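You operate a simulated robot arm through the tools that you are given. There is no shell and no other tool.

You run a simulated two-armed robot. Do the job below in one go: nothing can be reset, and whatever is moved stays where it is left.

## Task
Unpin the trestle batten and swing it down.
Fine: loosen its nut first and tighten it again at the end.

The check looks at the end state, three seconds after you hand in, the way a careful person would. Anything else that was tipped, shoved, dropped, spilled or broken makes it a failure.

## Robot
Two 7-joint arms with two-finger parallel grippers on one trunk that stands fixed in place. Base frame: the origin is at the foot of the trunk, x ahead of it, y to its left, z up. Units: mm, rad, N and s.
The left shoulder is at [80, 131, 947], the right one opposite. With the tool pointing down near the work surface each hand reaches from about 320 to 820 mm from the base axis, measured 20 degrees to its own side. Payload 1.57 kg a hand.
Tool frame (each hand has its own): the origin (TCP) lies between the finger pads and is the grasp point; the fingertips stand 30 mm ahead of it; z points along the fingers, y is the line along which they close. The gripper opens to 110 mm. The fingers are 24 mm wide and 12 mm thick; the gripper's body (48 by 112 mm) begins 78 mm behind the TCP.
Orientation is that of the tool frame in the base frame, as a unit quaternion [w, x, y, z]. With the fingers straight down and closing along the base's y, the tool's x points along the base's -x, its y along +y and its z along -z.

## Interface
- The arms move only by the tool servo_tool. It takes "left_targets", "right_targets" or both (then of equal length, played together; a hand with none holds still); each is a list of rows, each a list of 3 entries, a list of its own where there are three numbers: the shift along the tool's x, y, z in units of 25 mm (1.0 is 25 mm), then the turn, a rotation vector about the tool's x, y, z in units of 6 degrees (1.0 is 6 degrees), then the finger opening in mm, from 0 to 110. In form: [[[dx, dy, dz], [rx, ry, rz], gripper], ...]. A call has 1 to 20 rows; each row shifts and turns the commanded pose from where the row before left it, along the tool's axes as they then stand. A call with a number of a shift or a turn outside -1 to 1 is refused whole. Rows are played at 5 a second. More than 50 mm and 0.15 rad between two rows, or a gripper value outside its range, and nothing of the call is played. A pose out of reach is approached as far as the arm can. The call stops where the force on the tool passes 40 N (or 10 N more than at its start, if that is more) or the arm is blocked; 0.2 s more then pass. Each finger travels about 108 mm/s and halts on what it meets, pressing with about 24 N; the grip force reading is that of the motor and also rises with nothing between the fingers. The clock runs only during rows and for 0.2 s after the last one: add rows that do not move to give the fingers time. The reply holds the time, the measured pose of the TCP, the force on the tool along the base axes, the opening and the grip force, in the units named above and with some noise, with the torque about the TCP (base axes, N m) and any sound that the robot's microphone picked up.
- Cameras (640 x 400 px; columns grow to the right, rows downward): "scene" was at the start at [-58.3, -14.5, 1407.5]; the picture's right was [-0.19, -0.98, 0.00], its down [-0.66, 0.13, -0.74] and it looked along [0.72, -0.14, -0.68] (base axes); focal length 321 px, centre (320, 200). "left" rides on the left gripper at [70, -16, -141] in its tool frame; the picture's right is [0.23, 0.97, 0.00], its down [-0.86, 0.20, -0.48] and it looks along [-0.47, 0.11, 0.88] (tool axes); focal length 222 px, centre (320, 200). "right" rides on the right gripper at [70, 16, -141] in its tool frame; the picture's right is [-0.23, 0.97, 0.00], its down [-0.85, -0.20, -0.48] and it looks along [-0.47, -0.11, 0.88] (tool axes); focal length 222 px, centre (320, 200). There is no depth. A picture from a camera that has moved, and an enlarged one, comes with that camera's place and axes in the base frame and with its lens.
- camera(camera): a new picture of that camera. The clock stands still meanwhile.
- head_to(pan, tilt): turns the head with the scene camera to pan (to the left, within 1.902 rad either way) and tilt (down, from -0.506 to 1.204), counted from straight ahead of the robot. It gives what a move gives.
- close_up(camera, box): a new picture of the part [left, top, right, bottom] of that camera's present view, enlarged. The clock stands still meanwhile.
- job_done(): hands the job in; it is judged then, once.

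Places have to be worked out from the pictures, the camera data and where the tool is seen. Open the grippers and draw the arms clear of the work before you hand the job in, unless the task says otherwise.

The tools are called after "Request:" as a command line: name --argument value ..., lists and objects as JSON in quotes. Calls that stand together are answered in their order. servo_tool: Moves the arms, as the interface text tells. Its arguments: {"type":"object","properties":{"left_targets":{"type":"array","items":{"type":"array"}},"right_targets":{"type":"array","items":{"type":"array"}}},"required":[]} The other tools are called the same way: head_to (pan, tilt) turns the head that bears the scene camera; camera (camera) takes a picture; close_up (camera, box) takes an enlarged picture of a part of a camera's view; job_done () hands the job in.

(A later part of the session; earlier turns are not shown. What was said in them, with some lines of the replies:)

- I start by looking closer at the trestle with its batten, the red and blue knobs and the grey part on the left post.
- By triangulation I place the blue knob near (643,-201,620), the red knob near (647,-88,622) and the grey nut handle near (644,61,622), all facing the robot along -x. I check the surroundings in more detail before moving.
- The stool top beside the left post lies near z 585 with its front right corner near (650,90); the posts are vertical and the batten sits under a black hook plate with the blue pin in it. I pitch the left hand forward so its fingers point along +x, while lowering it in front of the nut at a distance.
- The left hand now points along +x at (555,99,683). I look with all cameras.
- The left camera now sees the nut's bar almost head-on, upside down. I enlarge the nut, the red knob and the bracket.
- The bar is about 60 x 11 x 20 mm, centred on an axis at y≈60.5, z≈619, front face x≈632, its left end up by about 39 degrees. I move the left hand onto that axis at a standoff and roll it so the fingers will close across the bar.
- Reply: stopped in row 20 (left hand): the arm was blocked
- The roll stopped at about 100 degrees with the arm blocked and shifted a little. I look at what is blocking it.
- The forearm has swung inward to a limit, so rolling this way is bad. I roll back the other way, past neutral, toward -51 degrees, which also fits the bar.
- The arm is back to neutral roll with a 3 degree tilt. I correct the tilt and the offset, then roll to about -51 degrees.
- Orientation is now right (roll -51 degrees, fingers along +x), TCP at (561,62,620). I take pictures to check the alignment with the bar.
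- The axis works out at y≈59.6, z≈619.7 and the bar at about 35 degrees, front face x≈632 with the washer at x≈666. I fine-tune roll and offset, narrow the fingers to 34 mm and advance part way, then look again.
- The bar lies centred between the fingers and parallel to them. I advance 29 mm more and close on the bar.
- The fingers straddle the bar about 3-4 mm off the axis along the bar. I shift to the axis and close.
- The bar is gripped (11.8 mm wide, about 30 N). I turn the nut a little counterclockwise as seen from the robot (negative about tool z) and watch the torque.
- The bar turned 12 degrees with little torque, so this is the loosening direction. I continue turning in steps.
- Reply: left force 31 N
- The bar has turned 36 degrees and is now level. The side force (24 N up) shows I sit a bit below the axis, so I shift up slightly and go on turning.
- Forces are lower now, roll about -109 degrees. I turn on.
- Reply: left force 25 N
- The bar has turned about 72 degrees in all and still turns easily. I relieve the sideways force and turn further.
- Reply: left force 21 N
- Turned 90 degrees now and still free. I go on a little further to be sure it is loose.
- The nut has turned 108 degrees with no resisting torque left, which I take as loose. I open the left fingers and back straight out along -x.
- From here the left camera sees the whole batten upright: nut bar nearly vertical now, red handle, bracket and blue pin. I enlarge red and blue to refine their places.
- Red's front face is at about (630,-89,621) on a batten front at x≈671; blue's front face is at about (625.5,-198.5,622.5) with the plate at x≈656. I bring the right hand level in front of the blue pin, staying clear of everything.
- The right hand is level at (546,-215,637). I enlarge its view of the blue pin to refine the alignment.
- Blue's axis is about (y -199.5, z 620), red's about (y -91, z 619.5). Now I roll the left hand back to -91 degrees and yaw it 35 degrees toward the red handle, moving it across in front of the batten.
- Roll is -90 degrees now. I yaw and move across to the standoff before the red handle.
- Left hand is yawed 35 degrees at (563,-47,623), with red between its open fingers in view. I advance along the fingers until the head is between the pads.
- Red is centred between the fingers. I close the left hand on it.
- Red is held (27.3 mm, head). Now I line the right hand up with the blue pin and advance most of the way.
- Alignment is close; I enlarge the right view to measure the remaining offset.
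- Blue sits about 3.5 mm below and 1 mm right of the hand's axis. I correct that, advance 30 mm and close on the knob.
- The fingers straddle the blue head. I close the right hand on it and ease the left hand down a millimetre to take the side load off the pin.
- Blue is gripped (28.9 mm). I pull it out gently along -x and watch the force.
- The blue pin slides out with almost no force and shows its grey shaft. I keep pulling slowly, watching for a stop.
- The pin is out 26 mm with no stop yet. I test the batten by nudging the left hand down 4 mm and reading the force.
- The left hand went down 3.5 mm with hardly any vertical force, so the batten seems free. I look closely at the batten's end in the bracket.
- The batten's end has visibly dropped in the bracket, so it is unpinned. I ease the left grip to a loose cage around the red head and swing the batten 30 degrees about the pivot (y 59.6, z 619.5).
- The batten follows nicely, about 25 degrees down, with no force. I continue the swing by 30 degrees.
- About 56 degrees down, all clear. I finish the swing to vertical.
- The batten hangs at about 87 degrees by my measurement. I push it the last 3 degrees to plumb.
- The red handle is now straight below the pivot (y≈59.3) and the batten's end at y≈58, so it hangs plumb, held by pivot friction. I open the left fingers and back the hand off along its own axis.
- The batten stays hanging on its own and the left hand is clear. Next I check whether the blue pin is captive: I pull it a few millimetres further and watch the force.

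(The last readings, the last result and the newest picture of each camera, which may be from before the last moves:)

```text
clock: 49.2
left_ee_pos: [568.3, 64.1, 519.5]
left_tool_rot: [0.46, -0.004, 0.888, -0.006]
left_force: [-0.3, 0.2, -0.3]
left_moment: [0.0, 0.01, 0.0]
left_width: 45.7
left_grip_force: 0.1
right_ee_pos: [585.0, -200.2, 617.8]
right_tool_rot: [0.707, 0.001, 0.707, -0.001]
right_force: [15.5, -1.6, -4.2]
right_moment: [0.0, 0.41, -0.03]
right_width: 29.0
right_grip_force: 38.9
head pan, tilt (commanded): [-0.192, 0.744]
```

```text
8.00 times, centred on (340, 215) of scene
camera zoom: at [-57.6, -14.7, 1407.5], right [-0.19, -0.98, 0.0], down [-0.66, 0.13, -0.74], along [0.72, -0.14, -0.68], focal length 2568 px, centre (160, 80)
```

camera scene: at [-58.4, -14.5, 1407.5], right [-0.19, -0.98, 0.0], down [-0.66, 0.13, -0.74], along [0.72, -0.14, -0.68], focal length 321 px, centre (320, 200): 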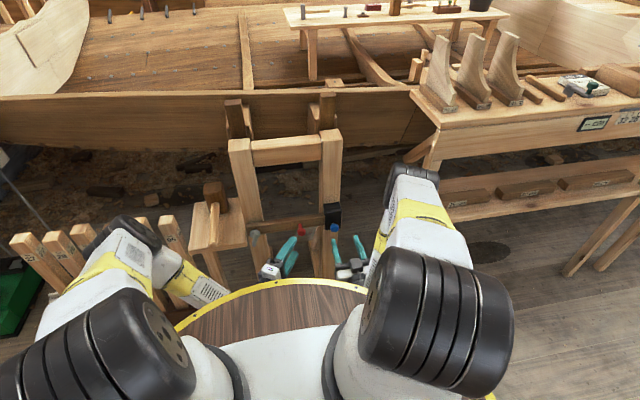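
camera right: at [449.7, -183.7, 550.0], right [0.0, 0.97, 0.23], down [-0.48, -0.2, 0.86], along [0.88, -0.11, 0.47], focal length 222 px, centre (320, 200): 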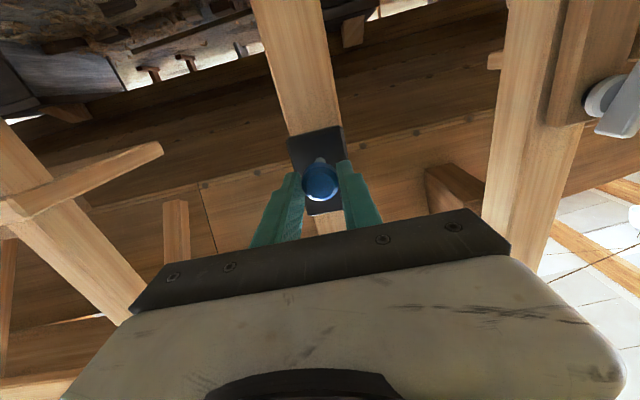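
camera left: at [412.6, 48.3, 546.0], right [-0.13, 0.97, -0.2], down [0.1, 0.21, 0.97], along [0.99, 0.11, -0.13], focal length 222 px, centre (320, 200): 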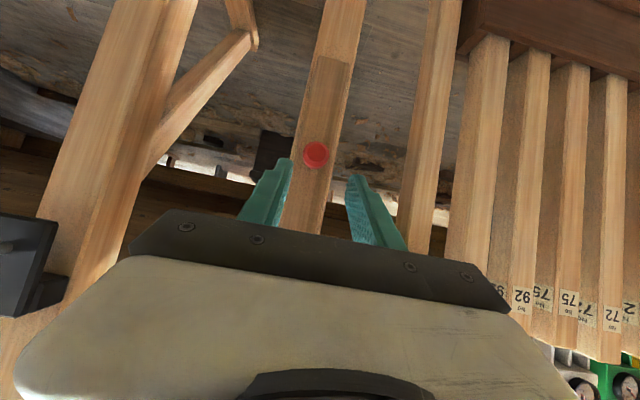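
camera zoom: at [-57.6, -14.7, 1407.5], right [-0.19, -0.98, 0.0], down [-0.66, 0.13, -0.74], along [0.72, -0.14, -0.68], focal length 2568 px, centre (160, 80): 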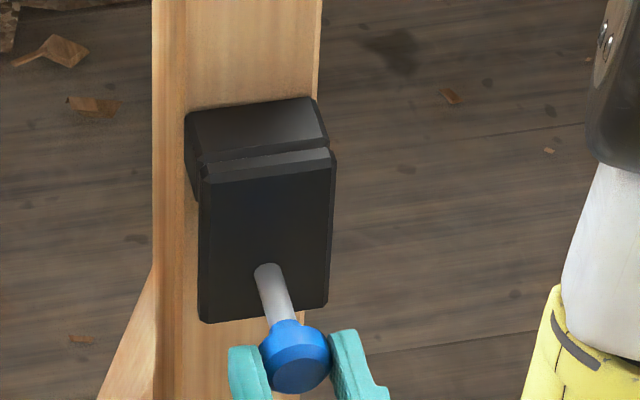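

The force jumped to 15 N at about 30 mm of travel, so the pin has an end stop and is captive. I relax the pull by a millimetre and open the fingers just slightly to see whether the pin stays out.

Request:
servo_tool --right_targets '[[[0, 0, 0.06], [0, 0, 0], 10], [[0, 0, 0], [0, 0, 0], 34], [[0, 0, 0], [0, 0, 0], 34], [[0, 0, 0], [0, 0, 0], 34]]'

Request:
close_up --camera "scene" --box '[300, 190, 380, 240]'

Request:
close_up --camera "right" --box '[240, 110, 400, 210]'

```text
clock: 50.2
left_ee_pos: [568.8, 64.6, 521.2]
left_tool_rot: [0.458, -0.004, 0.889, -0.007]
left_force: [0.2, 0.0, 0.3]
left_moment: [-0.04, 0.0, 0.02]
left_width: 45.9
left_grip_force: 0.1
right_ee_pos: [585.2, -200.5, 618.4]
right_tool_rot: [0.707, 0.0, 0.707, 0.0]
right_force: [-0.1, 0.0, 0.6]
right_moment: [-0.02, -0.02, 0.01]
right_width: 34.0
right_grip_force: 0.1
head pan, tilt (commanded): [-0.192, 0.744]
```

```text
8.00 times, centred on (340, 215) of scene
camera zoom: at [-58.4, -14.5, 1407.5], right [-0.19, -0.98, 0.0], down [-0.66, 0.13, -0.74], along [0.72, -0.14, -0.68], focal length 2568 px, centre (160, 80)
```

zoom: 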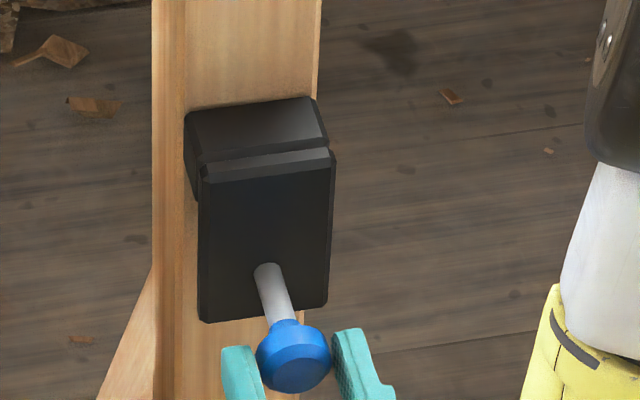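

```text
4.00 times, centred on (320, 160) of right
camera zoom: at [446.0, -183.7, 549.6], right [0.0, 0.97, 0.23], down [-0.48, -0.2, 0.86], along [0.88, -0.11, 0.47], focal length 888 px, centre (320, 360)
```

zoom: 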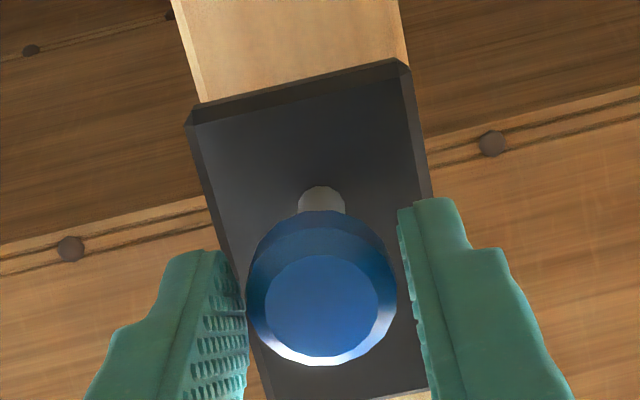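

The pin stays out by itself. I open the right hand wider and back it straight away.

Request:
servo_tool --right_targets '[[[0, 0, 0], [0, 0, 0], 60], [[0, 0, 0], [0, 0, 0], 60], [[0, 0, -0.6], [0, 0, 0], 60], [[0, 0, -0.8], [0, 0, 0], 60], [[0, 0, -0.8], [0, 0, 0], 60], [[0, -0.5, -0.4], [0, 0, 0], 60], [[0, -0.5, 0], [0, 0, 0], 60], [[0, 0, 0], [0, 0, 0], 60]]'

Request:
camera --camera "scene"

Request:
close_up --camera "scene" --box '[230, 190, 390, 290]'

Request:
camera --camera "right"

```text
clock: 52.0
left_ee_pos: [566.7, 64.8, 520.2]
left_tool_rot: [0.459, -0.004, 0.888, -0.007]
left_force: [0.7, -1.0, 0.1]
left_moment: [0.01, -0.03, -0.05]
left_width: 45.8
left_grip_force: 0.1
right_ee_pos: [520.4, -228.0, 618.8]
right_tool_rot: [0.708, 0.0, 0.707, -0.001]
right_force: [-0.3, 0.3, 0.3]
right_moment: [0.02, 0.01, 0.01]
right_width: 59.7
right_grip_force: 0.0
head pan, tilt (commanded): [-0.192, 0.744]
```

```text
taken
camera scene: at [-58.3, -14.5, 1407.5], right [-0.19, -0.98, 0.0], down [-0.66, 0.13, -0.74], along [0.72, -0.14, -0.68], focal length 321 px, centre (320, 200)
```

scene: 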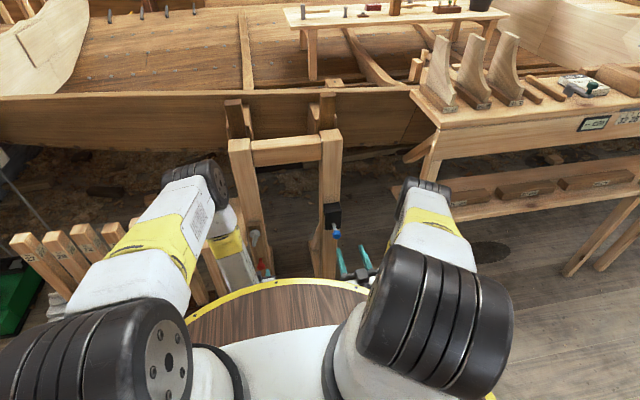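

```text
4.00 times, centred on (310, 240) of scene
camera zoom: at [-58.3, -14.5, 1407.5], right [-0.19, -0.98, 0.0], down [-0.66, 0.13, -0.74], along [0.72, -0.14, -0.68], focal length 1284 px, centre (360, 40)
```

zoom: 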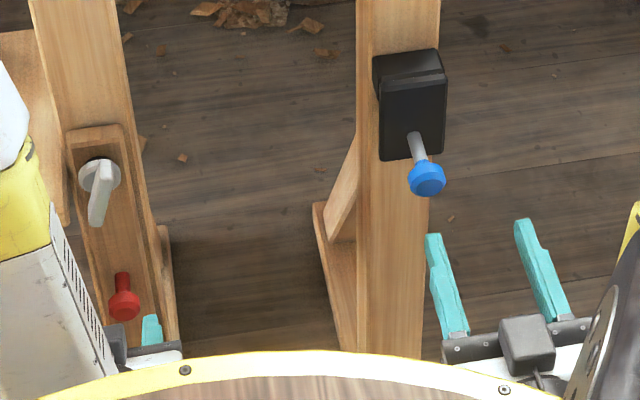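

```text
taken
camera right: at [381.3, -209.8, 549.2], right [0.0, 0.97, 0.23], down [-0.48, -0.2, 0.86], along [0.88, -0.11, 0.47], focal length 222 px, centre (320, 200)
```

right: 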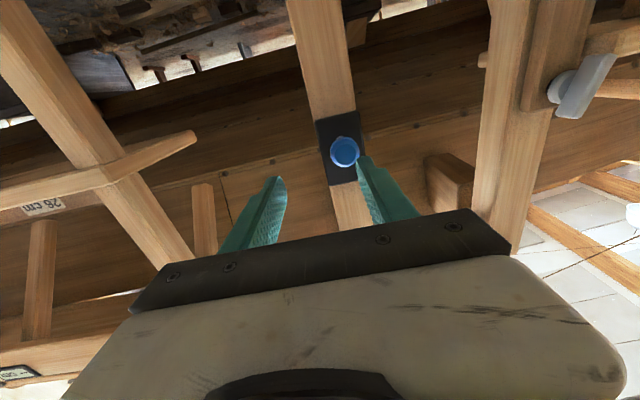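

The pin stays put, the right hand is clear. Now the left hand goes back up in front of the nut: raise, level the fingers, then roll toward -163 degrees to match the bar again.

Request:
servo_tool --left_targets '[[[-0.816, 0, -0.578], [0, 0, 0], 46], [[-0.816, 0, -0.578], [0, 0, 0], 46], [[-0.816, 0, -0.578], [0, 0, 0], 46], [[-0.816, -0.2, -0.578], [0, 0, 0], 46], [[0, 0, -0.1], [0, -0.98, 0], 34], [[0, 0, -0.1], [0, -0.98, 0], 34], [[0, 0, -0.1], [0, -0.98, 0], 34], [[0, 0, -0.1], [0, -0.98, 0], 34], [[0, 0, 0], [0, -0.98, 0], 34], [[0, 0, 0], [0, -0.98, 0], 34], [[0, 0, 0], [0, 0, -1], 34], [[0, 0, 0], [0, 0, -1], 34], [[0, 0, 0], [0, 0, -1], 34], [[0, 0, 0], [0, 0, -1], 34], [[0, 0, 0], [0, 0, -1], 34], [[0, 0, 0], [0, 0, -1], 34], [[0, 0, 0], [0, 0, -1], 34], [[0, 0, 0], [0, 0, -1], 34], [[0, 0, 0], [0, 0, -1], 34], [[0, 0, 0], [0, 0, -1], 34]]'

```text
clock: 56.2
left_ee_pos: [560.3, 61.2, 623.5]
left_tool_rot: [0.61, -0.359, 0.609, -0.359]
left_force: [0.2, 0.5, 0.3]
left_moment: [-0.03, -0.01, -0.02]
left_width: 33.9
left_grip_force: 0.0
right_ee_pos: [520.7, -225.2, 618.2]
right_tool_rot: [0.707, 0.001, 0.708, -0.001]
right_force: [0.2, 0.4, 0.1]
right_moment: [0.02, 0.0, -0.01]
right_width: 60.0
right_grip_force: 0.0
head pan, tilt (commanded): [-0.192, 0.744]
```

Roll is -61 degrees at (560,61,623.5). I continue the roll by 102 degrees.

Request:
servo_tool --left_targets '[[[0, 0, 0], [0, 0, -1], 34], [[0, 0, 0], [0, 0, -1], 34], [[0, 0, 0], [0, 0, -1], 34], [[0, 0, 0], [0, 0, -1], 34], [[0, 0, 0], [0, 0, -1], 34], [[0, 0, 0], [0, 0, -1], 34], [[0, 0, 0], [0, 0, -1], 34], [[0, 0, 0], [0, 0, -1], 34], [[0, 0, 0], [0, 0, -1], 34], [[0, 0, 0], [0, 0, -1], 34], [[0, 0, 0], [0, 0, -1], 34], [[0, 0, 0], [0, 0, -1], 34], [[0, 0, 0], [0, 0, -1], 34], [[0, 0, 0], [0, 0, -1], 34], [[0, 0, 0], [0, 0, -1], 34], [[0, 0, 0], [0, 0, -1], 34], [[0, 0, 0], [0, 0, -1], 34], [[0, 0, 0], [0, 0, 0], 34]]'

Request:
camera --camera "left"

Request:
close_up --camera "left" --box '[240, 100, 400, 200]'

Request:
camera --camera "scene"

```text
clock: 60.0
left_ee_pos: [559.2, 60.1, 623.4]
left_tool_rot: [-0.106, 0.7, -0.104, 0.699]
left_force: [0.9, 0.4, 1.1]
left_moment: [-0.01, 0.0, -0.03]
left_width: 33.9
left_grip_force: 0.1
right_ee_pos: [522.0, -225.9, 618.3]
right_tool_rot: [0.707, 0.0, 0.707, 0.0]
right_force: [0.0, 0.5, -0.8]
right_moment: [-0.01, 0.01, -0.02]
right_width: 60.1
right_grip_force: 0.0
head pan, tilt (commanded): [-0.192, 0.744]
```

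```text
taken
camera left: at [417.9, 54.6, 695.2], right [0.0, -1.0, -0.07], down [-0.48, 0.06, -0.88], along [0.88, 0.03, -0.48], focal length 222 px, centre (320, 200)
```

left: 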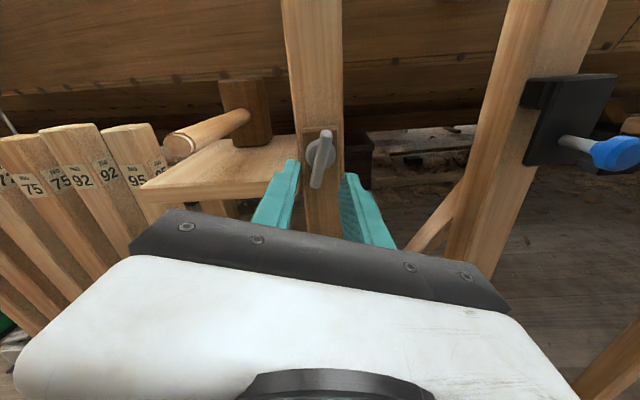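

```text
4.00 times, centred on (320, 150) of left
camera zoom: at [417.9, 54.6, 695.2], right [0.0, -1.0, -0.07], down [-0.48, 0.06, -0.88], along [0.88, 0.03, -0.48], focal length 888 px, centre (320, 400)
```

zoom: 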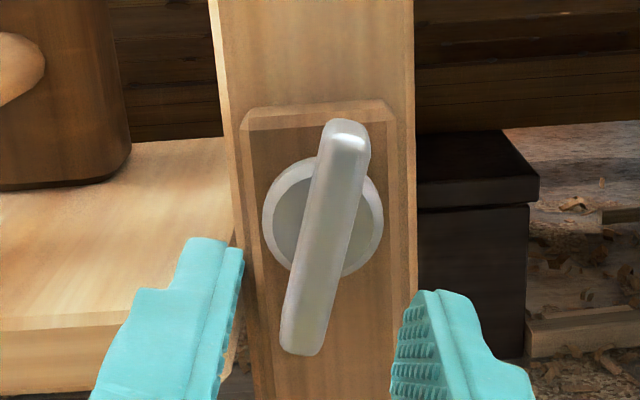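

```text
taken
camera scene: at [-58.4, -14.6, 1407.5], right [-0.19, -0.98, 0.0], down [-0.66, 0.13, -0.74], along [0.72, -0.14, -0.68], focal length 321 px, centre (320, 200)
```

scene: 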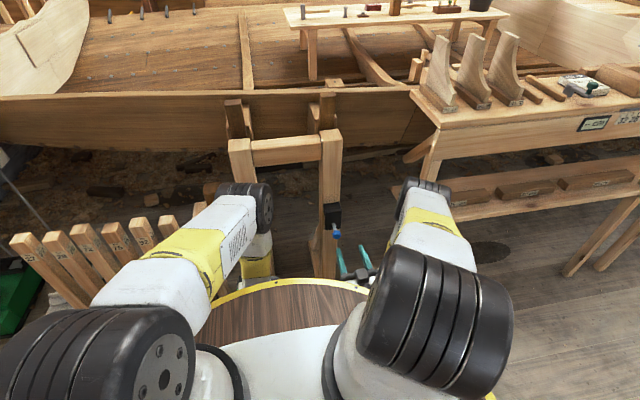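

The bar matches the roll; the axis is about 4 mm below and 1 mm right of the hand. I correct, advance most of the way and check.

Request:
servo_tool --left_targets '[[[-0.144, 0.077, 0], [0, 0, 0], 34], [[0, 0, 0.6], [0, 0, 0], 34], [[0, 0, 0.6], [0, 0, 0], 34], [[0, 0, 0.5], [0, 0, 0], 34], [[0, 0, 0], [0, 0, 0], 34]]'

Request:
close_up --camera "left" --box '[240, 100, 400, 200]'

Request:
close_up --camera "right" --box '[480, 40, 640, 140]'

```text
clock: 61.2
left_ee_pos: [601.9, 60.9, 618.7]
left_tool_rot: [-0.106, 0.699, -0.104, 0.699]
left_force: [1.2, 0.3, 0.1]
left_moment: [-0.02, 0.03, 0.03]
left_width: 33.9
left_grip_force: 0.1
right_ee_pos: [521.0, -227.0, 617.4]
right_tool_rot: [0.707, -0.001, 0.707, 0.001]
right_force: [0.5, -0.5, 0.0]
right_moment: [0.04, 0.03, -0.03]
right_width: 60.1
right_grip_force: 0.1
head pan, tilt (commanded): [-0.192, 0.744]
```

```text
4.00 times, centred on (320, 150) of left
camera zoom: at [461.2, 55.4, 689.6], right [0.0, -1.0, -0.07], down [-0.48, 0.06, -0.88], along [0.88, 0.04, -0.48], focal length 888 px, centre (320, 400)
```

zoom: 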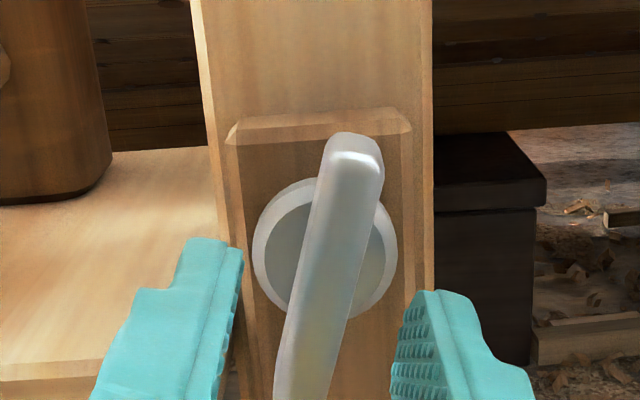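

```text
4.00 times, centred on (560, 90) of right
camera zoom: at [381.4, -209.8, 549.3], right [0.0, 0.97, 0.23], down [-0.48, -0.2, 0.86], along [0.88, -0.11, 0.47], focal length 888 px, centre (-640, 640)
```

zoom: 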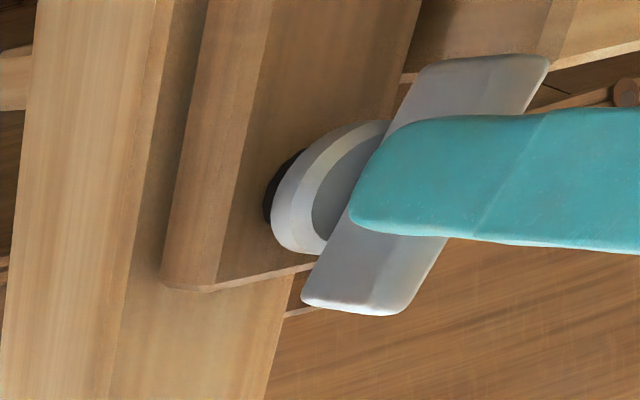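

Nearly centred. I make a last small correction, advance 19 mm and close on the bar.

Request:
servo_tool --left_targets '[[[0.06, 0.05, 0.38], [0, 0, 0], 34], [[0, 0, 0.38], [0, 0, 0], 34], [[0, 0, 0], [0, 0, 0], 34], [[0, 0, 0], [0, 0, 0], 18], [[0, 0, 0], [0, 0, 0], 5], [[0, 0, 0], [0, 0, 0], 0], [[0, 0, 0], [0, 0, 0], 0]]'

Request:
close_up --camera "left" --box '[240, 100, 400, 200]'

Request:
close_up --camera "right" --box '[480, 40, 640, 140]'

```text
clock: 62.8
left_ee_pos: [620.3, 60.2, 620.8]
left_tool_rot: [-0.107, 0.699, -0.105, 0.699]
left_force: [1.2, 7.8, 3.5]
left_moment: [0.01, -0.21, -0.41]
left_width: 12.2
left_grip_force: 29.1
right_ee_pos: [521.1, -224.5, 618.7]
right_tool_rot: [0.707, 0.001, 0.707, -0.001]
right_force: [-0.7, -0.4, -0.6]
right_moment: [-0.01, -0.02, -0.01]
right_width: 60.0
right_grip_force: 0.0
head pan, tilt (commanded): [-0.192, 0.744]
```

```text
4.00 times, centred on (320, 150) of left
camera zoom: at [480.2, 54.0, 691.3], right [0.0, -1.0, -0.07], down [-0.48, 0.06, -0.88], along [0.88, 0.04, -0.48], focal length 888 px, centre (320, 400)
```

zoom: 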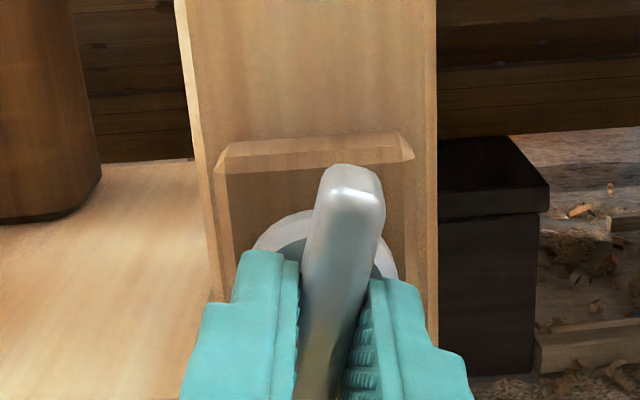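

```text
4.00 times, centred on (560, 90) of right
camera zoom: at [381.4, -209.6, 549.3], right [0.0, 0.97, 0.23], down [-0.48, -0.2, 0.86], along [0.88, -0.11, 0.47], focal length 888 px, centre (-640, 640)
```

zoom: 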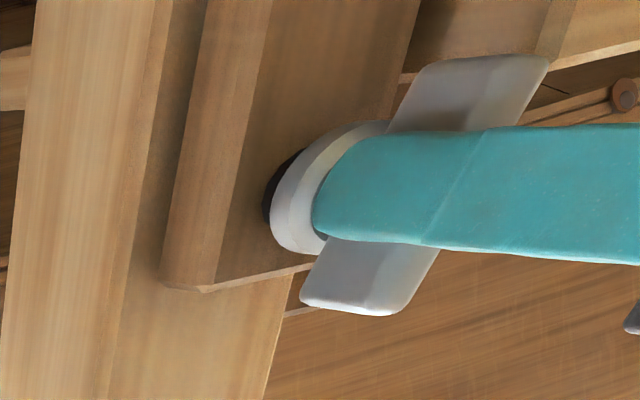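

Gripped again (12.2 mm). I turn clockwise to tighten, first 36 degrees.

Request:
servo_tool --left_targets '[[[0, 0, 0], [0, 0, 1], 0], [[0, 0, 0], [0, 0, 1], 0], [[0, 0, 0], [0, 0, 1], 0], [[0, 0, 0], [0, 0, 1], 0], [[0, 0, 0], [0, 0, 1], 0], [[0, 0, 0], [0, 0, 1], 0], [[0, 0, 0], [0, 0, 0], 0]]'

Request:
camera --camera "left"

Request:
close_up --camera "right" --box '[480, 40, 640, 140]'

```text
clock: 64.4
left_ee_pos: [621.3, 59.5, 619.8]
left_tool_rot: [-0.318, 0.632, -0.315, 0.632]
left_force: [-1.1, 19.7, 11.6]
left_moment: [-0.02, -0.2, -0.39]
left_width: 12.1
left_grip_force: 29.3
right_ee_pos: [521.5, -225.9, 618.1]
right_tool_rot: [0.707, -0.001, 0.707, 0.0]
right_force: [-0.2, 0.7, 0.3]
right_moment: [-0.01, -0.02, 0.02]
right_width: 60.0
right_grip_force: 0.0
head pan, tilt (commanded): [-0.192, 0.744]
```

```text
taken
camera left: at [480.4, 12.8, 674.5], right [0.01, -0.76, -0.64], down [-0.48, 0.56, -0.67], along [0.88, 0.31, -0.36], focal length 222 px, centre (320, 200)
```

left: 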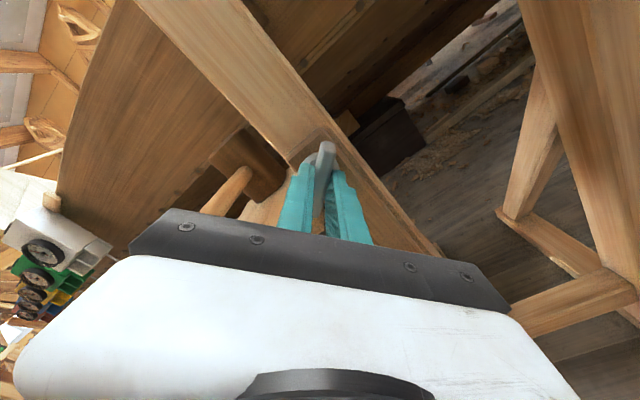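

```text
4.00 times, centred on (560, 90) of right
camera zoom: at [381.3, -209.3, 549.5], right [0.0, 0.97, 0.23], down [-0.48, -0.2, 0.86], along [0.88, -0.11, 0.47], focal length 888 px, centre (-640, 640)
```

zoom: 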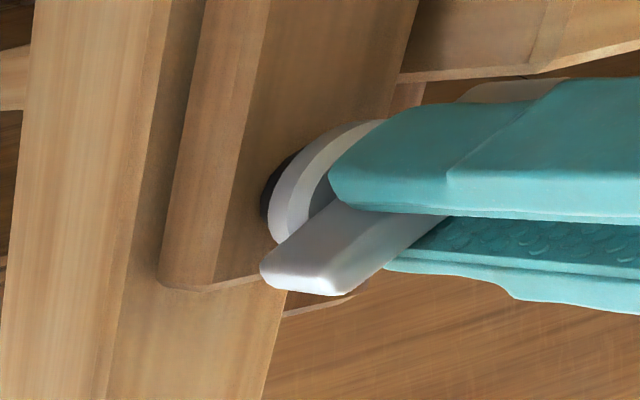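

It turns freely; side force shows about 2 mm offset, which I correct while turning another 36 degrees.

Request:
servo_tool --left_targets '[[[-0.027, -0.07, 0], [0, 0, 0], 0], [[0, 0, 0], [0, 0, 1], 0], [[0, 0, 0], [0, 0, 1], 0], [[0, 0, 0], [0, 0, 1], 0], [[0, 0, 0], [0, 0, 1], 0], [[0, 0, 0], [0, 0, 1], 0], [[0, 0, 0], [0, 0, 1], 0], [[0, 0, 0], [0, 0, 0], 0]]'

Request:
close_up --camera "right" --box '[480, 40, 640, 140]'

```text
clock: 66.2
left_ee_pos: [620.2, 59.2, 620.2]
left_tool_rot: [-0.496, 0.504, -0.496, 0.503]
left_force: [18.1, 7.3, -20.7]
left_moment: [-0.01, 0.13, 0.1]
left_width: 12.2
left_grip_force: 29.3
right_ee_pos: [522.0, -226.0, 617.6]
right_tool_rot: [0.706, 0.0, 0.708, 0.0]
right_force: [-0.2, 1.3, 0.0]
right_moment: [-0.02, 0.01, 0.0]
right_width: 60.1
right_grip_force: 0.0
head pan, tilt (commanded): [-0.192, 0.744]
```

```text
4.00 times, centred on (560, 90) of right
camera zoom: at [381.8, -209.7, 549.0], right [0.0, 0.97, 0.23], down [-0.48, -0.2, 0.86], along [0.88, -0.11, 0.47], focal length 888 px, centre (-640, 640)
```

zoom: 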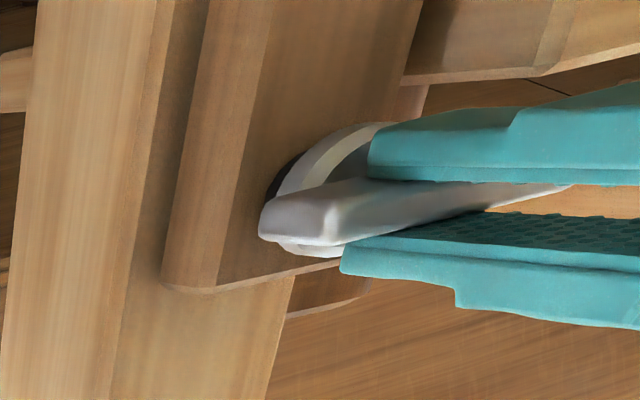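

72 degrees back so far. I relieve the side load and turn on toward the original position.

Request:
servo_tool --left_targets '[[[-0.024, 0.07, 0.05], [0, 0, 0], 0], [[0, 0, 0], [0, 0, 1], 0], [[0, 0, 0], [0, 0, 1], 0], [[0, 0, 0], [0, 0, 1], 0], [[0, 0, 0], [0, 0, 1], 0], [[0, 0, 0], [0, 0, 0], 0]]'

Request:
camera --camera "left"

Request:
close_up --camera "right" --box '[480, 40, 640, 140]'

```text
clock: 67.6
left_ee_pos: [621.7, 60.5, 619.0]
left_tool_rot: [0.59, -0.39, 0.589, -0.39]
left_force: [-22.5, -1.7, 14.4]
left_moment: [0.01, -0.3, 0.09]
left_width: 12.0
left_grip_force: 29.5
right_ee_pos: [520.9, -226.0, 618.8]
right_tool_rot: [0.708, 0.001, 0.707, 0.0]
right_force: [0.9, -0.2, -0.3]
right_moment: [-0.01, 0.0, -0.01]
right_width: 60.1
right_grip_force: 0.1
head pan, tilt (commanded): [-0.192, 0.744]
```

```text
taken
camera left: at [479.6, -11.5, 607.4], right [0.0, 0.17, -0.98], down [-0.48, 0.86, 0.15], along [0.88, 0.47, 0.08], focal length 222 px, centre (320, 200)
```

left: 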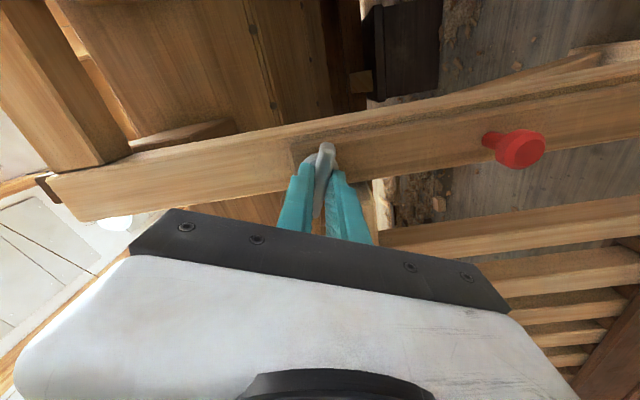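

```text
4.00 times, centred on (560, 90) of right
camera zoom: at [380.9, -209.9, 549.5], right [0.0, 0.97, 0.23], down [-0.48, -0.2, 0.85], along [0.88, -0.11, 0.47], focal length 888 px, centre (-640, 640)
```

zoom: 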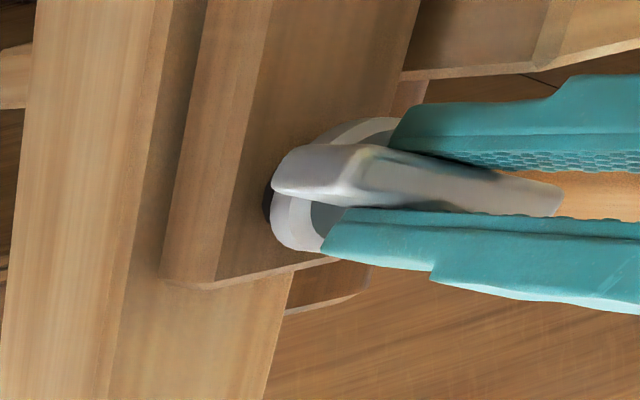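

Roll -67 degrees, 12 short of where it began; the batten still hangs plumb. I relieve the load and turn to the original angle, then read the torque.

Request:
servo_tool --left_targets '[[[-0.02, -0.044, -0.06], [0, 0, 0], 0], [[0, 0, 0], [0, 0, 1], 0], [[0, 0, 0], [0, 0, 1], 0], [[0, 0, 0], [0, 0, 0], 0]]'

Request:
close_up --camera "right" --box '[480, 40, 640, 140]'

```text
clock: 68.6
left_ee_pos: [620.3, 59.5, 619.5]
left_tool_rot: [0.628, -0.325, 0.628, -0.326]
left_force: [9.0, -14.3, -4.3]
left_moment: [0.02, 0.38, -0.83]
left_width: 11.9
left_grip_force: 29.3
right_ee_pos: [521.2, -227.4, 618.1]
right_tool_rot: [0.708, 0.0, 0.707, -0.001]
right_force: [0.5, 0.6, 1.1]
right_moment: [-0.03, 0.0, 0.0]
right_width: 59.8
right_grip_force: 0.1
head pan, tilt (commanded): [-0.192, 0.744]
```

```text
4.00 times, centred on (560, 90) of right
camera zoom: at [381.6, -210.1, 549.1], right [0.0, 0.97, 0.23], down [-0.48, -0.2, 0.86], along [0.88, -0.11, 0.47], focal length 888 px, centre (-640, 640)
```

zoom: 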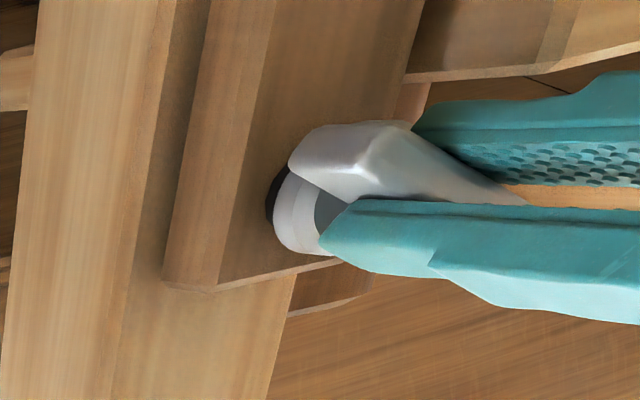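

The bar is back at its original angle with no torque reading. I try a little more clockwise to feel for the tight end.

Request:
servo_tool --left_targets '[[[0.03, -0.02, 0.02], [0, 0, 0], 0], [[0, 0, 0], [0, 0, 1], 0], [[0, 0, 0], [0, 0, 0], 0]]'

Request:
close_up --camera "right" --box '[480, 40, 640, 140]'

```text
clock: 69.4
left_ee_pos: [620.8, 60.4, 619.8]
left_tool_rot: [0.644, -0.294, 0.644, -0.292]
left_force: [-8.6, -12.4, 6.1]
left_moment: [-0.79, -0.45, -0.29]
left_width: 11.9
left_grip_force: 29.5
right_ee_pos: [520.3, -226.5, 619.1]
right_tool_rot: [0.707, 0.0, 0.707, 0.0]
right_force: [0.1, -0.7, -1.3]
right_moment: [-0.01, 0.01, -0.03]
right_width: 59.8
right_grip_force: 0.1
head pan, tilt (commanded): [-0.192, 0.744]
```

```text
4.00 times, centred on (560, 90) of right
camera zoom: at [381.1, -209.8, 549.3], right [0.0, 0.97, 0.23], down [-0.48, -0.2, 0.85], along [0.88, -0.11, 0.47], focal length 888 px, centre (-640, 640)
```

zoom: 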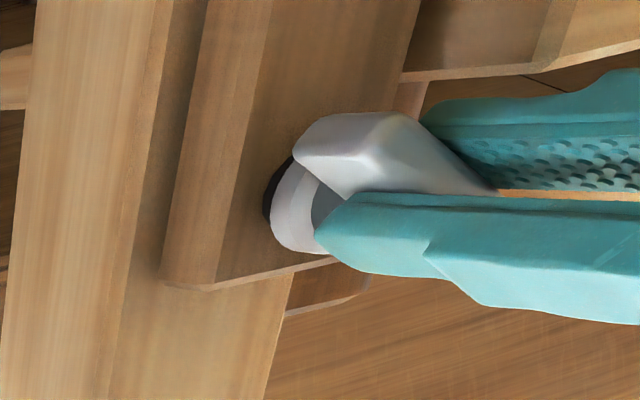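

A resisting torque of 0.8 N m has appeared, so the nut is at its tight end. I give it a slight extra nudge and look at the batten.

Request:
servo_tool --left_targets '[[[0, 0, 0], [0, 0, 0.35], 0], [[0, 0, 0], [0, 0, 0], 0]]'

Request:
camera --camera "left"

Request:
close_up --camera "scene" --box '[230, 190, 390, 290]'

```text
clock: 70.0
left_ee_pos: [620.7, 60.9, 620.1]
left_tool_rot: [0.649, -0.281, 0.649, -0.279]
left_force: [-6.7, -10.3, 3.8]
left_moment: [-0.8, -0.37, -0.35]
left_width: 12.8
left_grip_force: 29.9
right_ee_pos: [521.4, -226.8, 618.3]
right_tool_rot: [0.707, 0.0, 0.707, 0.001]
right_force: [0.8, 0.4, 0.1]
right_moment: [-0.01, 0.02, 0.01]
right_width: 60.1
right_grip_force: 0.1
head pan, tilt (commanded): [-0.192, 0.744]
```

```text
taken
camera left: at [479.8, -2.9, 584.2], right [0.0, 0.5, -0.86], down [-0.48, 0.76, 0.44], along [0.88, 0.42, 0.24], focal length 222 px, centre (320, 200)
```

left: 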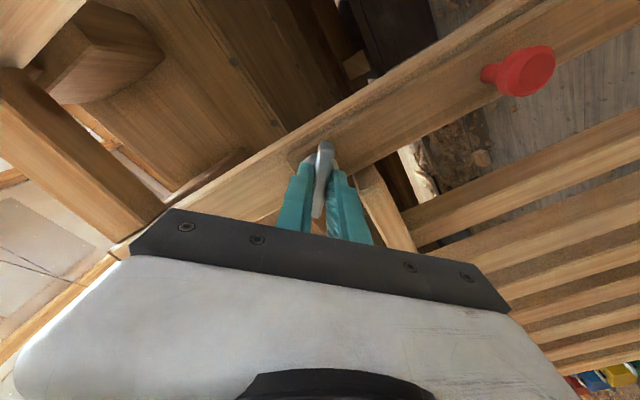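

```text
4.00 times, centred on (310, 240) of scene
camera zoom: at [-58.6, -14.7, 1407.4], right [-0.19, -0.98, 0.0], down [-0.66, 0.13, -0.74], along [0.72, -0.14, -0.68], focal length 1284 px, centre (360, 40)
```

zoom: 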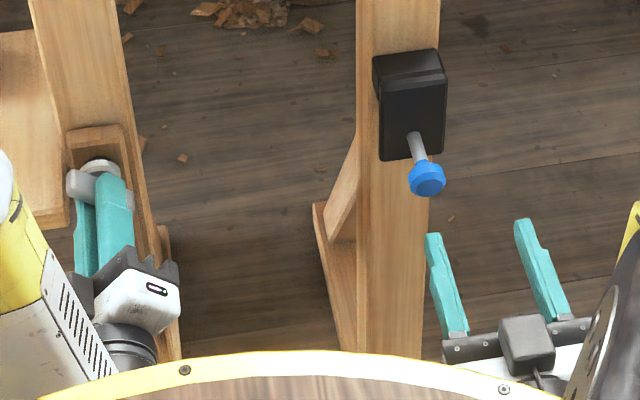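

Torque holds at 0.8 N m while the grip just starts to yield, so the nut is hard tight. I unwind the elastic twist, open and back straight out.

Request:
servo_tool --left_targets '[[[0, 0, 0], [0, 0, -0.6], 0], [[0, 0, 0], [0, 0, 0], 20], [[0, 0, 0], [0, 0, 0], 34], [[0, 0, 0], [0, 0, 0], 34], [[0, 0, -0.6], [0, 0, 0], 34], [[0, 0, -0.8], [0, 0, 0], 34], [[0, 0, -0.8], [0, 0, 0], 34], [[0, 0, -0.4], [0, 0, 0], 34], [[0, 0, 0], [0, 0, 0], 34]]'

Request:
camera --camera "left"

Request:
close_up --camera "left" --box '[220, 60, 412, 180]'

Request:
close_up --camera "scene" --box '[240, 220, 280, 245]'

Request:
camera --camera "scene"

```text
clock: 72.0
left_ee_pos: [556.7, 59.0, 621.2]
left_tool_rot: [0.64, -0.302, 0.64, -0.301]
left_force: [-0.7, 0.0, 0.0]
left_moment: [-0.01, 0.0, 0.01]
left_width: 33.9
left_grip_force: 0.1
right_ee_pos: [521.6, -226.4, 618.3]
right_tool_rot: [0.707, 0.0, 0.707, 0.0]
right_force: [-1.0, -0.3, -0.5]
right_moment: [-0.03, -0.02, -0.03]
right_width: 60.2
right_grip_force: 0.0
head pan, tilt (commanded): [-0.192, 0.744]
```

```text
taken
camera left: at [414.6, -5.8, 588.6], right [0.0, 0.45, -0.89], down [-0.48, 0.78, 0.39], along [0.88, 0.43, 0.21], focal length 222 px, centre (320, 200)
```

left: 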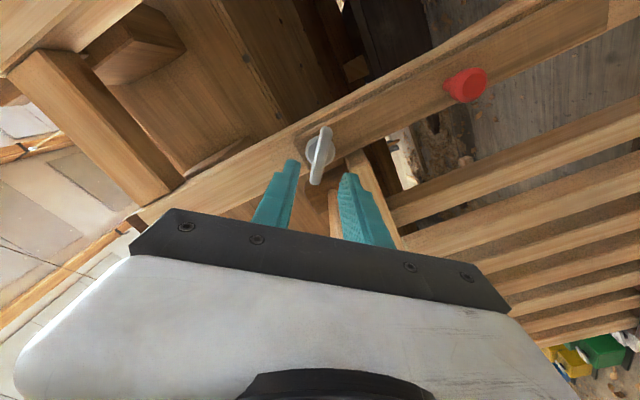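

```text
3.33 times, centred on (316, 120) of left
camera zoom: at [414.6, -5.8, 588.6], right [0.0, 0.45, -0.89], down [-0.48, 0.78, 0.39], along [0.88, 0.43, 0.21], focal length 740 px, centre (333, 467)
```

zoom: 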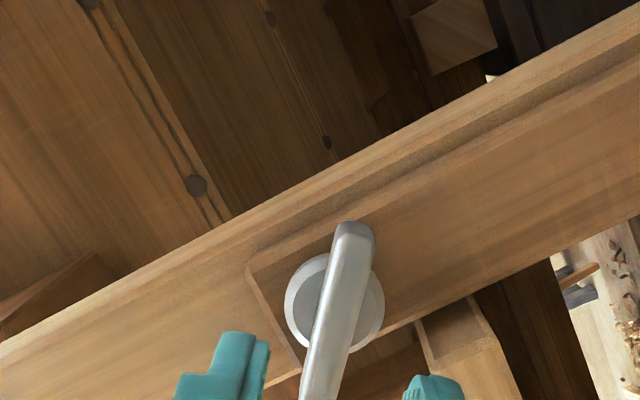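

```text
16.00 times, centred on (260, 232) of scene
camera zoom: at [-58.4, -14.6, 1407.5], right [-0.19, -0.98, 0.0], down [-0.66, 0.13, -0.74], along [0.72, -0.14, -0.68], focal length 5136 px, centre (1280, -320)
```

zoom: 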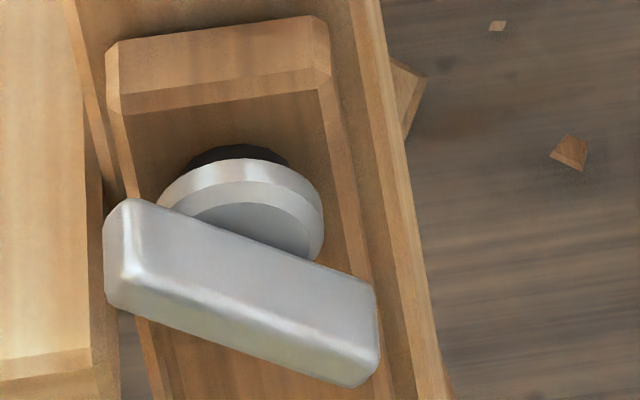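

```text
taken
camera scene: at [-58.4, -14.6, 1407.5], right [-0.19, -0.98, 0.0], down [-0.66, 0.13, -0.74], along [0.72, -0.14, -0.68], focal length 321 px, centre (320, 200)
```

scene: 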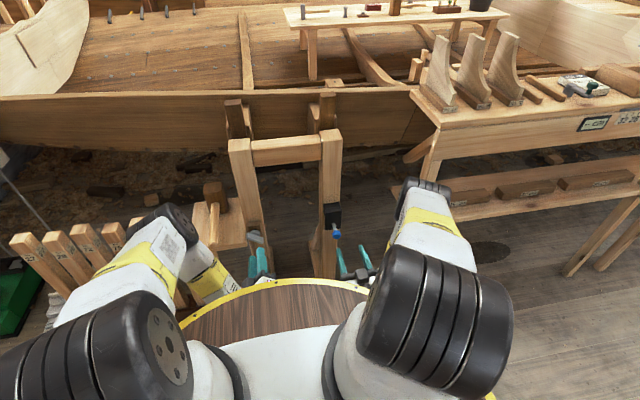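

The bar stands at or just past its original tight angle, the batten hangs plumb along the post, and the pin is still out. I draw the right arm back up to its starting pose first.

Request:
servo_tool --right_targets '[[[0, 0, -0.4], [0, 0, 0], 60], [[-0.61, -0.176, -0.19], [0, 1, 0], 60], [[-0.61, -0.176, -0.19], [0, 1, 0], 60], [[-0.61, -0.176, -0.19], [0, 1, 0], 60], [[-0.61, -0.176, -0.19], [0, 1, 0], 60], [[-0.61, -0.176, -0.19], [0, 1, 0], 60], [[-0.43, -0.176, -0.47], [0, 1, 0], 80], [[-0.43, -0.176, -0.47], [0, 1, 0], 80], [[-0.43, -0.176, -0.47], [0, 1, 0], 80], [[-0.43, -0.176, -0.47], [0, 1, 0], 80], [[-0.43, -0.176, -0.47], [0, 1, 0], 80], [[-0.14, -0.176, -0.62], [0, 1, 0], 110], [[-0.14, -0.176, -0.62], [0, 1, 0], 110], [[-0.14, -0.176, -0.62], [0, 1, 0], 110], [[-0.14, -0.176, -0.62], [0, 1, 0], 110], [[-0.14, -0.176, -0.62], [0, 1, 0], 110], [[0, 0, 0], [0, 0, 0], 110]]'

Request:
servo_tool --left_targets '[[[0, 0, -0.6], [0, 0, 0], 34], [[0, 0, -0.6], [0, 0, 1], 34], [[0, 0, 0], [0, 0, 1], 34], [[0, 0, 0], [0, 0, 1], 34], [[0, 0, 0], [0, 0, 1], 34], [[0, 0, 0], [0, 0, 1], 34], [[0, 0, 0], [0, 0, 1], 34], [[0, 0, 0], [0, 0, 1], 34], [[0, 0, 0], [0, 0, 1], 34], [[0, 0, 0], [0, 0, 0.4], 34], [[0, 0, 0], [0, 0, 0], 60]]'

```text
clock: 75.6
left_ee_pos: [556.3, 59.0, 621.3]
left_tool_rot: [0.64, -0.302, 0.64, -0.3]
left_force: [0.5, -0.3, 0.3]
left_moment: [-0.02, 0.0, -0.01]
left_width: 34.1
left_grip_force: 0.1
right_ee_pos: [488.2, -291.9, 854.6]
right_tool_rot: [0.0, 0.002, 1.0, 0.0]
right_force: [-0.8, 0.2, -0.6]
right_moment: [-0.04, 0.01, 0.04]
right_width: 110.0
right_grip_force: 0.0
head pan, tilt (commanded): [-0.192, 0.744]
```

```text
clock: 78.2
left_ee_pos: [552.8, 69.0, 632.8]
left_tool_rot: [0.729, -0.005, 0.685, 0.018]
left_force: [0.8, -0.1, -0.5]
left_moment: [-0.01, 0.02, 0.01]
left_width: 60.0
left_grip_force: 0.1
right_ee_pos: [488.1, -292.6, 854.7]
right_tool_rot: [-0.001, 0.0, 1.0, 0.0]
right_force: [0.2, 0.1, -0.9]
right_moment: [-0.03, 0.08, -0.04]
right_width: 109.9
right_grip_force: 0.0
head pan, tilt (commanded): [-0.192, 0.744]
stopped in row 11 (left hand): the arm was blocked; the commanded pose is now the measured one
```

The right hand is back up. The left arm met a limit at (553,69,633) with no force; I check where it stands before raising it.

Request:
camera --camera "scene"

Request:
camera --camera "left"

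Request:
camera --camera "right"

```text
taken
camera scene: at [-56.7, -14.6, 1407.5], right [-0.19, -0.98, 0.0], down [-0.67, 0.13, -0.74], along [0.72, -0.14, -0.68], focal length 321 px, centre (320, 200)
```

scene: 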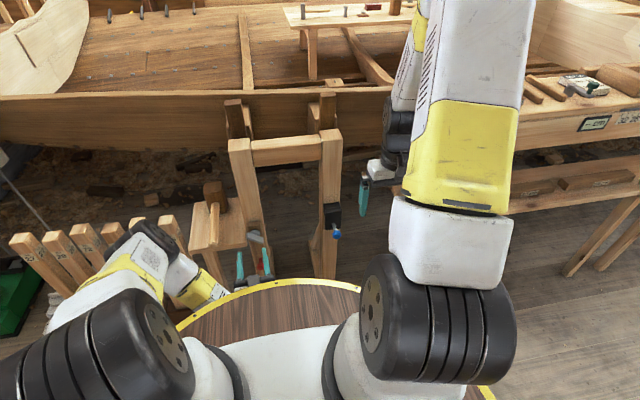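

```text
taken
camera left: at [416.6, 49.6, 554.8], right [-0.02, 0.98, -0.21], down [-0.54, 0.17, 0.83], along [0.84, 0.13, 0.52], focal length 222 px, centre (320, 200)
```

left: 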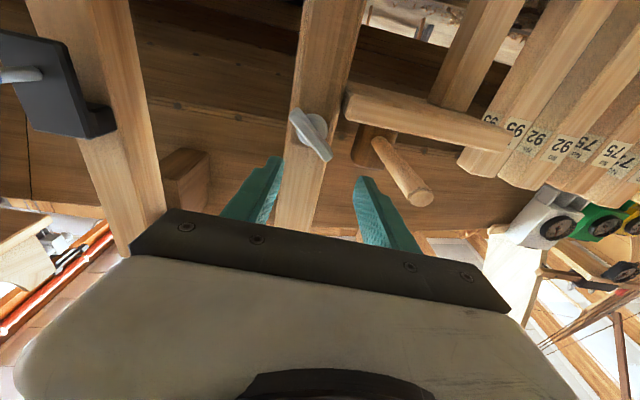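

```text
taken
camera right: at [420.8, -276.0, 996.4], right [0.23, 0.97, 0.0], down [0.86, -0.2, 0.48], along [0.46, -0.11, -0.88], focal length 222 px, centre (320, 200)
```

right: 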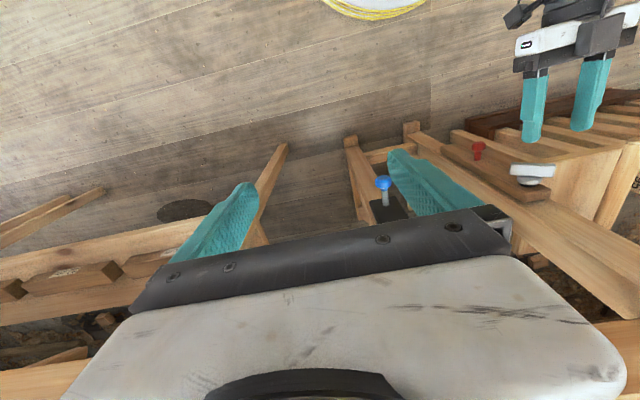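

Everything is clear around the left hand; the nut bar, hanging batten with red handle and the drawn pin are all in view. I raise the left arm back toward its starting pose.

Request:
servo_tool --left_targets '[[[-0.43, 0.316, -0.21], [0, 1, 0], 60], [[-0.43, 0.316, -0.21], [0, 1, 0], 60], [[-0.43, 0.316, -0.21], [0, 1, 0], 60], [[-0.43, 0.316, -0.21], [0, 1, 0], 60], [[-0.43, 0.316, -0.21], [0, 1, 0], 60], [[-0.27, 0.316, -0.39], [0, 1, 0], 80], [[-0.27, 0.316, -0.39], [0, 1, 0], 80], [[-0.27, 0.316, -0.39], [0, 1, 0], 80], [[-0.27, 0.316, -0.39], [0, 1, 0], 80], [[-0.27, 0.316, -0.39], [0, 1, 0], 80], [[-0.036, 0.316, -0.476], [0, 1, 0], 110], [[-0.036, 0.316, -0.476], [0, 1, 0], 110], [[-0.036, 0.316, -0.476], [0, 1, 0], 110], [[-0.036, 0.316, -0.476], [0, 1, 0], 110], [[-0.036, 0.316, -0.476], [0, 1, 0], 110], [[0, 0, 0], [0, 0, 0], 110]]'

Request:
camera --camera "scene"

Request:
close_up --camera "scene" --box '[200, 180, 360, 280]'

Request:
camera --camera "left"

```text
clock: 81.6
left_ee_pos: [495.8, 183.6, 806.9]
left_tool_rot: [0.029, -0.015, 0.999, 0.007]
left_force: [-0.1, 0.1, -0.2]
left_moment: [-0.02, -0.02, 0.0]
left_width: 109.9
left_grip_force: 0.0
right_ee_pos: [486.8, -292.3, 855.0]
right_tool_rot: [-0.001, 0.001, 1.0, 0.0]
right_force: [0.4, -0.2, 0.3]
right_moment: [0.02, -0.03, -0.04]
right_width: 110.3
right_grip_force: 0.0
head pan, tilt (commanded): [-0.192, 0.744]
```

```text
taken
camera scene: at [-58.4, -14.5, 1407.5], right [-0.19, -0.98, 0.0], down [-0.66, 0.13, -0.74], along [0.72, -0.14, -0.68], focal length 321 px, centre (320, 200)
```

scene: 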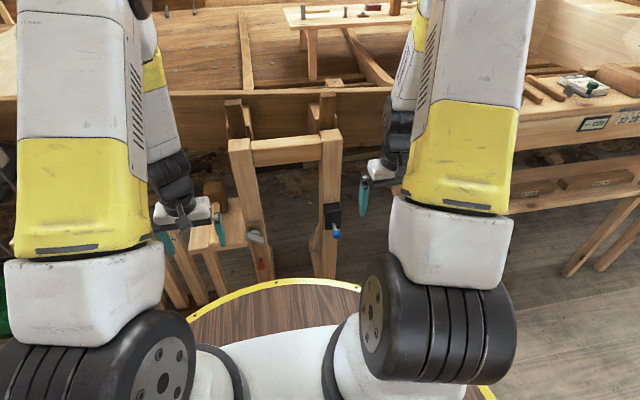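

```text
4.00 times, centred on (280, 230) of scene
camera zoom: at [-58.4, -14.5, 1407.5], right [-0.19, -0.98, 0.0], down [-0.66, 0.13, -0.74], along [0.72, -0.14, -0.68], focal length 1284 px, centre (480, 80)
```

zoom: 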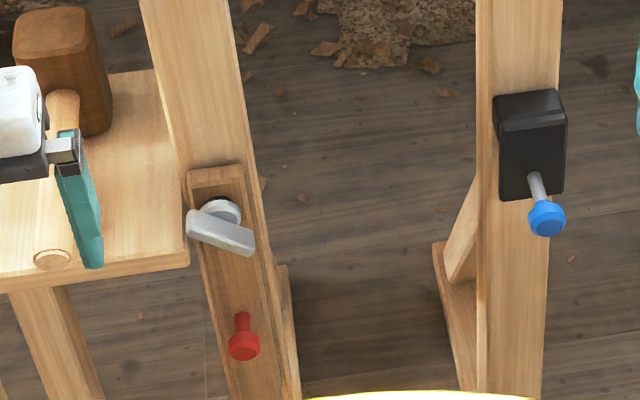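

```text
taken
camera left: at [417.8, 163.2, 942.8], right [-0.26, 0.97, 0.0], down [0.82, 0.22, 0.53], along [0.51, 0.14, -0.85], focal length 222 px, centre (320, 200)
```

left: 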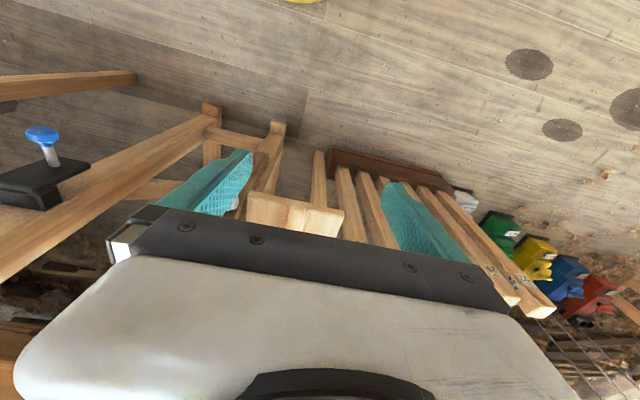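

The scene shows the batten hanging plumb (red handle directly under the pivot at y≈61, z≈474), the nut bar back at its tight angle, and the blue pin drawn and resting in the bracket. The mallet and stool are untouched and both arms are clear with open grippers, so I hand the job in.

Request:
job_done

```text
The job is handed in.
```

The batten is unpinned and hangs straight down along the left post, and its nut is tight again. I handed the job in and got no verdict back.

- **Nut:** I loosened it 108 degrees before touching the pin. At the end I turned it back to its original angle, where it resisted at about 0.8 N m, the most the grip could apply before the fingers began to yield.
- **Pin:** I pulled the blue pin out about 30 mm until it hit its end stop. It stays out on its own and is still held in the bracket.
- **Batten:** I guided it down by the red handle. The last pictures put the handle directly under the pivot, within about a degree of vertical.
- **Surroundings:** The mallet and stool look untouched in the last pictures. Both arms are back near their starting poses with the grippers open.
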